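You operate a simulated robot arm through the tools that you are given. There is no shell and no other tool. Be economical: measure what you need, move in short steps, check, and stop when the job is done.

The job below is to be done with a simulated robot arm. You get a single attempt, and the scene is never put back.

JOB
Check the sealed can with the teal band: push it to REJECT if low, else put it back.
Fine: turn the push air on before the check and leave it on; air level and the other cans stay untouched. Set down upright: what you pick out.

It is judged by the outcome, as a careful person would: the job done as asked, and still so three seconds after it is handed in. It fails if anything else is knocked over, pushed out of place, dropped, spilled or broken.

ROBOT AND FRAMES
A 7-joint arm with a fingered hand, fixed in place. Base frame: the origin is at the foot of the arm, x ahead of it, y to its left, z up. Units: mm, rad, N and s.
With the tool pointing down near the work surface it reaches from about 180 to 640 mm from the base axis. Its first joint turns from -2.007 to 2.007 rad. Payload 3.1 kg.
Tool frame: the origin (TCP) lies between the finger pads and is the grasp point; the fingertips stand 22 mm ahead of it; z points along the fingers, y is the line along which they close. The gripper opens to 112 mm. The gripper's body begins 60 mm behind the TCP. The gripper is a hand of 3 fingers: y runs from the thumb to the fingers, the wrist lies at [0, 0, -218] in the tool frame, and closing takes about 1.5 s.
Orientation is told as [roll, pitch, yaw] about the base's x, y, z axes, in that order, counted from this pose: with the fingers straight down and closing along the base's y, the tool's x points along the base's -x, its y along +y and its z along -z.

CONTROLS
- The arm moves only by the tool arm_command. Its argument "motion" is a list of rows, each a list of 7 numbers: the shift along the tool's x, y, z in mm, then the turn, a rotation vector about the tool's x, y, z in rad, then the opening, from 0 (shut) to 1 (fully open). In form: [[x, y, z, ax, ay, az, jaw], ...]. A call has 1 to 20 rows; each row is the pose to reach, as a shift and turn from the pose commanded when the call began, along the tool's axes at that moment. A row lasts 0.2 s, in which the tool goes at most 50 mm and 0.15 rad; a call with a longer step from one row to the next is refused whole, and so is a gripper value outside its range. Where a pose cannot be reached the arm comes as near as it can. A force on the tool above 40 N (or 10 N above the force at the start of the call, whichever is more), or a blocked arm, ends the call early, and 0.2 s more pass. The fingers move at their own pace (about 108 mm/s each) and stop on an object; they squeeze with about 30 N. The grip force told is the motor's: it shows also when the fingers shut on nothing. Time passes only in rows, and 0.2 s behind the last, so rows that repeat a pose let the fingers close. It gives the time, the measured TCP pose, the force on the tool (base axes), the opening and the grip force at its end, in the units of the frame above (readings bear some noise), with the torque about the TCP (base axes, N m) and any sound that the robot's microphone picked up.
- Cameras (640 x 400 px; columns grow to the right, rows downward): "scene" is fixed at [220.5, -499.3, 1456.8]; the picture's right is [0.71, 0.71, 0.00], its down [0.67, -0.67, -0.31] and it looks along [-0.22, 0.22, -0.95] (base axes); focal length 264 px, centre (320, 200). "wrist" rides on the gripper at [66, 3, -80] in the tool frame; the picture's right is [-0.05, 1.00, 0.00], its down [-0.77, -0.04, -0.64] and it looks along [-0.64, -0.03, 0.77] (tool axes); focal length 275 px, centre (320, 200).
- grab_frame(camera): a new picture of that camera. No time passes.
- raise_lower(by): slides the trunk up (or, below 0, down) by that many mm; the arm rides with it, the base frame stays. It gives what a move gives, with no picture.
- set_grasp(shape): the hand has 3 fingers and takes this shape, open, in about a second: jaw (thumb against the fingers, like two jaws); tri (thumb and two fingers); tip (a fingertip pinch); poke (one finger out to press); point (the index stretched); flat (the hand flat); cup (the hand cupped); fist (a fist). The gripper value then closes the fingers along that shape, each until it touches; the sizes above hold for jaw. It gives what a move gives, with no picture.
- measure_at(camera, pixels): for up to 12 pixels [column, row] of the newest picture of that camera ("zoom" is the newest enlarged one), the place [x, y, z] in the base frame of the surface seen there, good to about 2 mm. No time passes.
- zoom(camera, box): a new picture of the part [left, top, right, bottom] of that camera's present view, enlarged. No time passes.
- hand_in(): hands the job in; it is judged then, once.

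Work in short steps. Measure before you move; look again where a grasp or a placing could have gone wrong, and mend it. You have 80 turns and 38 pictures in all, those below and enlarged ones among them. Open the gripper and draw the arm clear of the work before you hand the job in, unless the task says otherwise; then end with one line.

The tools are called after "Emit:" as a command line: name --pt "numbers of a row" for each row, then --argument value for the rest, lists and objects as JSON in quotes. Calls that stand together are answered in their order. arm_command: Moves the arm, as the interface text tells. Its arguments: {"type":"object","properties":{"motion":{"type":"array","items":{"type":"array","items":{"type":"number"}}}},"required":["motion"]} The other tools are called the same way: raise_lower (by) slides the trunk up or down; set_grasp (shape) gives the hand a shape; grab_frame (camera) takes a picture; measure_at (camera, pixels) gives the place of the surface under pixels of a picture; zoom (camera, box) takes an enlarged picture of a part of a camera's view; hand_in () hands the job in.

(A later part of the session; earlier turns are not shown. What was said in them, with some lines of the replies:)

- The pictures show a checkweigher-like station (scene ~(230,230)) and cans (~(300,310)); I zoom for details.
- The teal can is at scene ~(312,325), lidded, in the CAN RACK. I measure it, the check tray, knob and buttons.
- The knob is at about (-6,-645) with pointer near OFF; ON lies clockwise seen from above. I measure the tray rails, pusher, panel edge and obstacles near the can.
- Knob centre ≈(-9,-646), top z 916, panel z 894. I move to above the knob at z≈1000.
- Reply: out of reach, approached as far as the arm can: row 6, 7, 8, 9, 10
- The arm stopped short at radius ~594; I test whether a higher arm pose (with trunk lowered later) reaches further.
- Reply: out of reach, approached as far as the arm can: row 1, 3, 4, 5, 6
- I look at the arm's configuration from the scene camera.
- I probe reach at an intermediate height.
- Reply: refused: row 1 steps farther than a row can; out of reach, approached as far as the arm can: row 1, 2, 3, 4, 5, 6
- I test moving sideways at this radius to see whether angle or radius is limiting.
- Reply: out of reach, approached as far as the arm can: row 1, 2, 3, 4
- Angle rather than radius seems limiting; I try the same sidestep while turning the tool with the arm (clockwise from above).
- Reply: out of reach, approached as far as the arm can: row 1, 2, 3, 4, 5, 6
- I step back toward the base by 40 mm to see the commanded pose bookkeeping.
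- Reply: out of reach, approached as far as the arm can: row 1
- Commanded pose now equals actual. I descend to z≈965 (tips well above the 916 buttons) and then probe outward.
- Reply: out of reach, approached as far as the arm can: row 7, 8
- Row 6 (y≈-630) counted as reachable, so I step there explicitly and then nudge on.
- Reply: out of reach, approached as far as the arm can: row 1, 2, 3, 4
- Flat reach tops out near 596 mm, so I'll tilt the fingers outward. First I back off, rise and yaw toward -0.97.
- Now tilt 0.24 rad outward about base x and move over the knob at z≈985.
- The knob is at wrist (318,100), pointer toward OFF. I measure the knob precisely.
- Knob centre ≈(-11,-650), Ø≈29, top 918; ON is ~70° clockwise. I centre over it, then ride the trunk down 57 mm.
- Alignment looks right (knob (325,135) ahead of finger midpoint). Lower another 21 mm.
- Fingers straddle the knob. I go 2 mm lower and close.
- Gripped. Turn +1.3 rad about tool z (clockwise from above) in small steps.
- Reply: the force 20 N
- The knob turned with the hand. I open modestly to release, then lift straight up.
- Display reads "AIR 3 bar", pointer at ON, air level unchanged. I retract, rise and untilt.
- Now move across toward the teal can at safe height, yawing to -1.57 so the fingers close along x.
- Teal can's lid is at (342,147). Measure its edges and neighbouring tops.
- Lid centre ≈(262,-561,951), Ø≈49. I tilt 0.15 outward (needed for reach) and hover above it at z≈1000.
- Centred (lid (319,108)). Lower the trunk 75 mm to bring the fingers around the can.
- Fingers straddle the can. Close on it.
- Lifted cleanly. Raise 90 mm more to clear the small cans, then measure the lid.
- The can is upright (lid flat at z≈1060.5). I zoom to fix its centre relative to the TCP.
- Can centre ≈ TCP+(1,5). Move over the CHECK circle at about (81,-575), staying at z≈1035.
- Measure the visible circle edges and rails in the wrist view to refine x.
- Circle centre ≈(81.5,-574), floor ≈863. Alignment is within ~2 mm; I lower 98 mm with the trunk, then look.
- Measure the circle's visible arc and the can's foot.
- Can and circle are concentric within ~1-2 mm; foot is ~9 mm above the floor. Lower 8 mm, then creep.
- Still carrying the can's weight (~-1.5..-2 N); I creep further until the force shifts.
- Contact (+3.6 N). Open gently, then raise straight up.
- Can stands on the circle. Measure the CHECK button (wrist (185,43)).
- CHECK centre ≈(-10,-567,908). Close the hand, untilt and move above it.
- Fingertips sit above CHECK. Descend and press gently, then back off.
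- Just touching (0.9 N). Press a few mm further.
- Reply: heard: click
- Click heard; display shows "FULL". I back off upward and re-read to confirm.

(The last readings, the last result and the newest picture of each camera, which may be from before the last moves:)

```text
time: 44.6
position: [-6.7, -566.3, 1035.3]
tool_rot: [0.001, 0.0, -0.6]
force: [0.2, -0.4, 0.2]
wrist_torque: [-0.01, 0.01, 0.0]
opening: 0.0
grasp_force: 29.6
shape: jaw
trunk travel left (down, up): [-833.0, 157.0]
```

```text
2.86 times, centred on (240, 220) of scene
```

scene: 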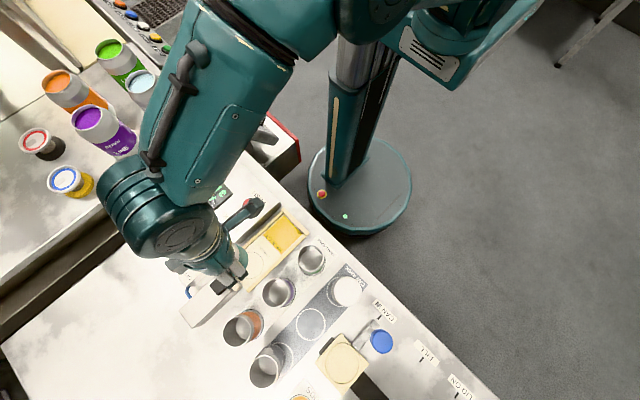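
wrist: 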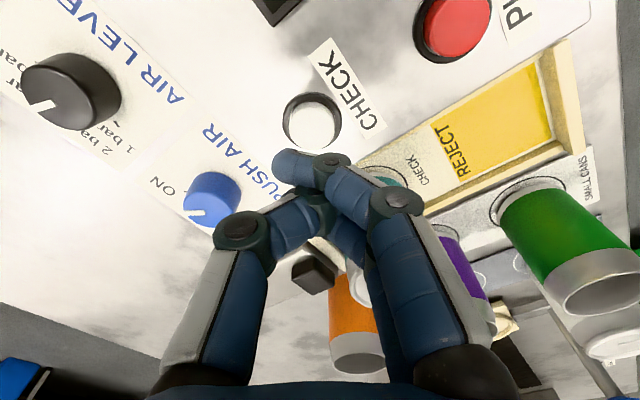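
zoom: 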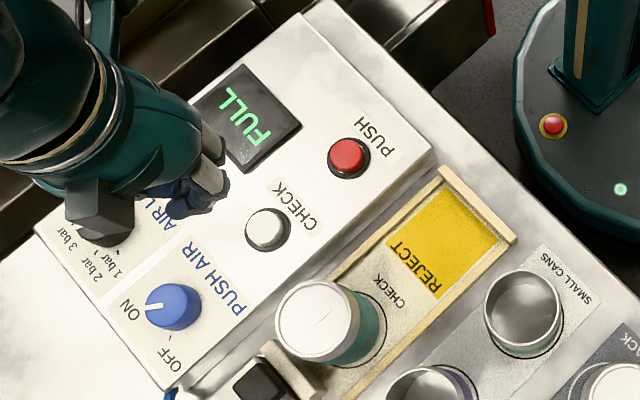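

FULL is confirmed, so the can goes back. I yaw back, then tilt and hover over it with the hand open.

Emit:
arm_command --pt "0 0 0 0 0 0.14 0" --pt "0 0 0 0 0 0.28 0" --pt "0 0 0 0 0 0.42 0.2" --pt "0 0 0 0 0 0.56 0.4" --pt "0 0 0 0 0 0.7 0.64" --pt "0 0 0 0 0 0.84 0.64" --pt "0 0 0 0 0 0.97 0.64" --pt "0 0 0 0 0 0.97 0.64"

Emit:
arm_command --pt "-4 22 0 0 -0.05 0 0.64" --pt "-8 44 0 0 -0.1 0 0.64" --pt "-12 66 0 0 -0.15 0 0.64" --pt "-15.5 88 0 0 -0.15 0 0.64" --pt "-15.5 88 0 0 -0.15 0 0.64"

Emit:
grab_frame --camera "wrist"

```text
time: 46.4
position: [-8.5, -567.0, 1034.1]
tool_rot: [0.001, 0.0, -1.571]
force: [0.8, -0.6, 0.2]
wrist_torque: [0.01, 0.03, -0.01]
opening: 71.1
grasp_force: 0.0
shape: jaw
trunk travel left (down, up): [-833.0, 157.0]
```

```text
time: 47.6
position: [78.4, -583.0, 1034.1]
tool_rot: [-0.001, -0.15, -1.569]
force: [0.3, 0.6, 0.1]
wrist_torque: [0.0, 0.0, 0.02]
opening: 71.3
grasp_force: 0.1
shape: jaw
trunk travel left (down, up): [-833.0, 157.0]
```

```text
6 pictures are left
```

wrist: 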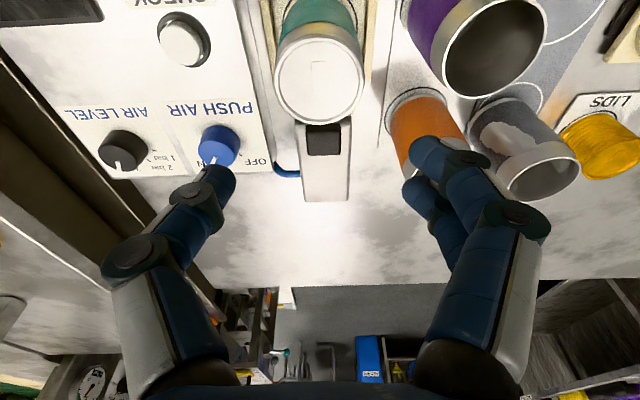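

Same relation as at release. Lower, close, and lift the can again.

Emit:
raise_lower --by -108

Emit:
arm_command --pt "0 0 0 0 0 0 0.5" --pt "0 0 0 0 0 0 0.4" --pt "0 0 0 0 0 0 0.3" --pt "0 0 0 0 0 0 0.3" --pt "0 0 0 0 0 0 0.3"

Emit:
raise_lower --by 110

```text
time: 49.0
position: [77.8, -583.4, 925.6]
tool_rot: [0.001, -0.151, -1.569]
force: [0.3, 0.1, 0.3]
wrist_torque: [-0.05, -0.02, 0.01]
opening: 71.3
grasp_force: 0.2
shape: jaw
trunk travel left (down, up): [-725.0, 265.0]
```

```text
time: 50.2
position: [79.1, -582.7, 924.8]
tool_rot: [-0.001, -0.149, -1.571]
force: [0.3, -0.9, 0.5]
wrist_torque: [0.01, -0.03, 0.0]
opening: 41.6
grasp_force: 30.8
shape: jaw
trunk travel left (down, up): [-725.0, 265.0]
```

```text
time: 51.6
position: [77.9, -582.9, 1034.7]
tool_rot: [-0.001, -0.148, -1.571]
force: [-0.1, 0.8, -1.0]
wrist_torque: [-0.03, 0.01, 0.03]
opening: 41.7
grasp_force: 29.4
shape: jaw
trunk travel left (down, up): [-835.0, 155.0]
```

Held. Carry it back over the rack.

Emit:
arm_command --pt "3 28 -0.5 0 0 0 0.3" --pt "6 58 -1 0 0 0 0.3" --pt "9 90 -1.5 0 0 0 0.3" --pt "13 122 -2 0 0 0 0.3" --pt "16.5 154 -2.5 0 0 0 0.3" --pt "19.8 182 -3 0 0 0 0.3" --pt "19.8 182 -3 0 0 0 0.3"

Emit:
raise_lower --by -90

Emit:
grab_frame --camera "wrist"

```text
time: 53.2
position: [262.5, -561.0, 1038.4]
tool_rot: [-0.001, -0.149, -1.569]
force: [0.5, -1.4, -1.9]
wrist_torque: [-0.02, 0.03, 0.0]
opening: 41.5
grasp_force: 30.1
shape: jaw
trunk travel left (down, up): [-835.0, 155.0]
```

```text
time: 54.5
position: [262.7, -562.1, 949.2]
tool_rot: [0.0, -0.15, -1.569]
force: [0.4, -0.4, -1.7]
wrist_torque: [0.0, 0.0, 0.0]
opening: 41.6
grasp_force: 29.8
shape: jaw
trunk travel left (down, up): [-745.0, 245.0]
```

```text
5 pictures are left
```

wrist: 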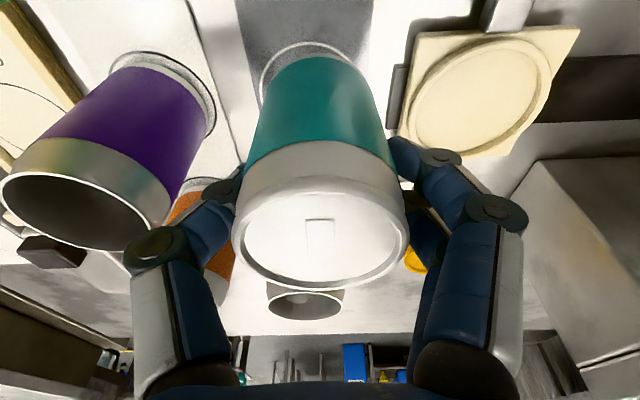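

The ring (wrist ~(308,45)) is slightly left of the can. Measure ring arc and the can wall.

Emit:
measure_at --camera "wrist" --pixels '[[306, 43], [280, 54], [340, 52], [265, 75], [353, 66], [312, 75], [312, 90], [262, 95]]'

Emit:
zoom --camera "wrist" --box '[230, 25, 390, 125]'

```text
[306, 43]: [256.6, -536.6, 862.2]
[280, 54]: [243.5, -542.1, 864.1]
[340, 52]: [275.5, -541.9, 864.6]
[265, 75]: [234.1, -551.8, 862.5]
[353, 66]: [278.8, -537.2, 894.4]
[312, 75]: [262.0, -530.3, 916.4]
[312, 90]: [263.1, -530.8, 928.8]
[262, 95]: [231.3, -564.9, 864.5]
```

```text
4.00 times, centred on (310, 75) of wrist
```

zoom: 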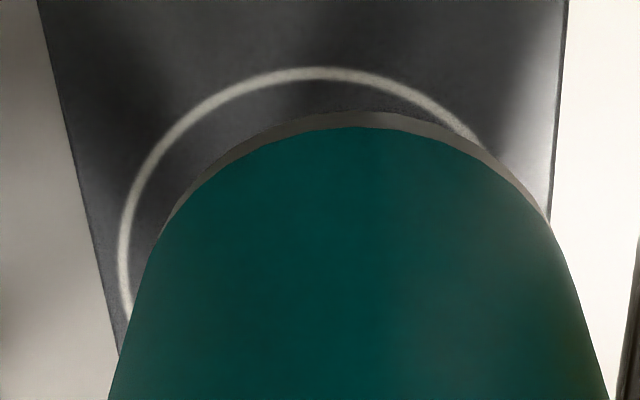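

The can seems ~2-3 mm too far +x and a few mm +y of the ring. I nudge (-2.5,-3), lower 20 mm to just above the mat, and look.

Emit:
arm_command --pt "-3 -2.5 0.4 0 0 0 0.3" --pt "-3 -2.5 0.4 0 0 0 0.3"

Emit:
raise_lower --by -19

Emit:
zoom --camera "wrist" --box '[230, 35, 390, 135]'

```text
time: 55.1
position: [258.9, -565.8, 947.4]
tool_rot: [0.0, -0.151, -1.569]
force: [-0.4, 0.1, -0.7]
wrist_torque: [0.01, 0.0, -0.01]
opening: 41.3
grasp_force: 29.8
shape: jaw
trunk travel left (down, up): [-745.0, 245.0]
```

```text
time: 55.8
position: [258.9, -564.6, 928.8]
tool_rot: [0.0, -0.15, -1.568]
force: [-0.2, 0.0, -0.8]
wrist_torque: [0.01, 0.0, -0.02]
opening: 41.0
grasp_force: 29.8
shape: jaw
trunk travel left (down, up): [-726.0, 264.0]
```

```text
4.00 times, centred on (310, 85) of wrist
```

zoom: 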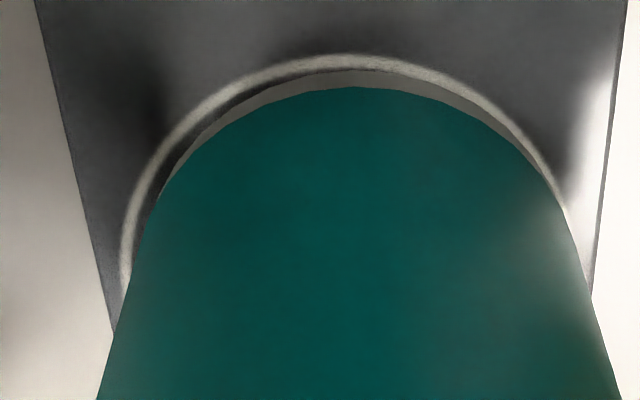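

Nearly concentric now; nudge -1.5 mm in x and creep down to contact.

Emit:
arm_command --pt "0 -1.5 0 0 0 0 0.3" --pt "0 -1.5 0.8 0 0 0 0.3" --pt "0 -1.5 1.6 0 0 0 0.3" --pt "0 -1.5 2.4 0 0 0 0.3" --pt "0 -1.5 2.4 0 0 0 0.3"

```text
time: 57.0
position: [257.4, -565.8, 926.3]
tool_rot: [0.001, -0.15, -1.569]
force: [0.3, -0.4, -1.6]
wrist_torque: [0.01, 0.0, 0.02]
opening: 41.4
grasp_force: 29.9
shape: jaw
trunk travel left (down, up): [-726.0, 264.0]
```

Emit:
arm_command --pt "0 0 0.7 0 0 0 0.3" --pt "0 0 1.4 0 0 0 0.3" --pt "0 0 1.4 0 0 0 0.3"

```text
time: 57.8
position: [258.3, -566.9, 926.1]
tool_rot: [-0.001, -0.149, -1.568]
force: [0.2, 0.5, -0.9]
wrist_torque: [0.02, 0.01, -0.01]
opening: 41.3
grasp_force: 29.8
shape: jaw
trunk travel left (down, up): [-726.0, 264.0]
```

Not yet clearly in contact; creep 1.4 mm more.

Emit:
arm_command --pt "0 0 0.7 0 0 0 0.3" --pt "0 0 1.4 0 0 0 0.3" --pt "0 0 1.4 0 0 0 0.3"

```text
time: 58.5
position: [256.8, -565.7, 924.5]
tool_rot: [0.0, -0.15, -1.568]
force: [0.0, -1.5, 4.5]
wrist_torque: [-0.01, -0.02, 0.01]
opening: 41.5
grasp_force: 30.2
shape: jaw
trunk travel left (down, up): [-726.0, 264.0]
```

Contact (4.5 N). Open and rise.

Emit:
arm_command --pt "0 0 0 0 0 0 0.45" --pt "0 0 0 0 0 0 0.52" --pt "0 0 0 0 0 0 0.62" --pt "0 0 0 0 0 0 0.62"

Emit:
raise_lower --by 150

Emit:
arm_command --pt "20 0 -10 0 0 0 0.62" --pt "55 0 -20 0 0.1 0 0.62" --pt "90 0 -30 0 0.15 0 0.62" --pt "130 0 -40 0 0.15 0 0.62" --pt "170 0 -50 0 0.15 0 0.62" --pt "170 0 -50 0 0.15 0 0.62"

Emit:
zoom --camera "scene" --box '[140, 170, 476, 380]'

```text
time: 59.5
position: [257.5, -564.8, 922.7]
tool_rot: [-0.002, -0.15, -1.568]
force: [-0.4, -0.5, 0.2]
wrist_torque: [0.04, -0.01, -0.03]
opening: 68.8
grasp_force: 0.1
shape: jaw
trunk travel left (down, up): [-726.0, 264.0]
```

```text
time: 61.3
position: [258.6, -565.8, 1074.9]
tool_rot: [0.001, -0.152, -1.569]
force: [0.3, 0.0, -0.2]
wrist_torque: [0.01, 0.03, 0.01]
opening: 68.8
grasp_force: 0.1
shape: jaw
trunk travel left (down, up): [-876.0, 114.0]
```

```text
time: 62.7
position: [257.7, -388.8, 1095.9]
tool_rot: [0.0, 0.001, -1.568]
force: [-0.8, -0.5, -0.4]
wrist_torque: [0.04, -0.01, -0.03]
opening: 69.0
grasp_force: 0.1
shape: jaw
trunk travel left (down, up): [-876.0, 114.0]
```

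```text
1.90 times, centred on (308, 275) of scene
```

zoom: 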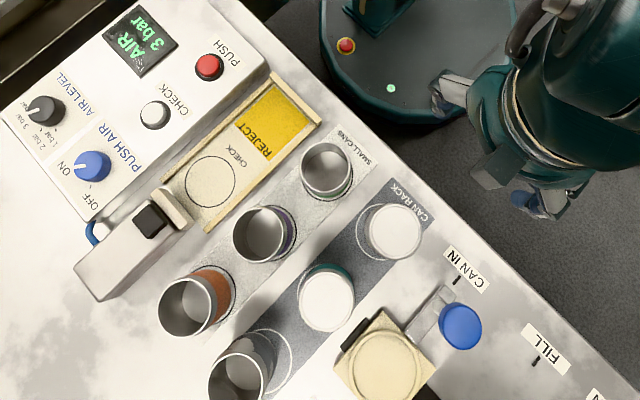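

The teal can stands upright in its rack slot. The air is on at 3 bar, nothing else has moved, and the arm is clear with the hand open. I hand the job in.

Emit:
hand_in

```text
The job is handed in.
```

The teal can checked FULL, so I put it back upright in its rack slot instead of pushing it to REJECT; the push air was on before the check and is still on at 3 bar.
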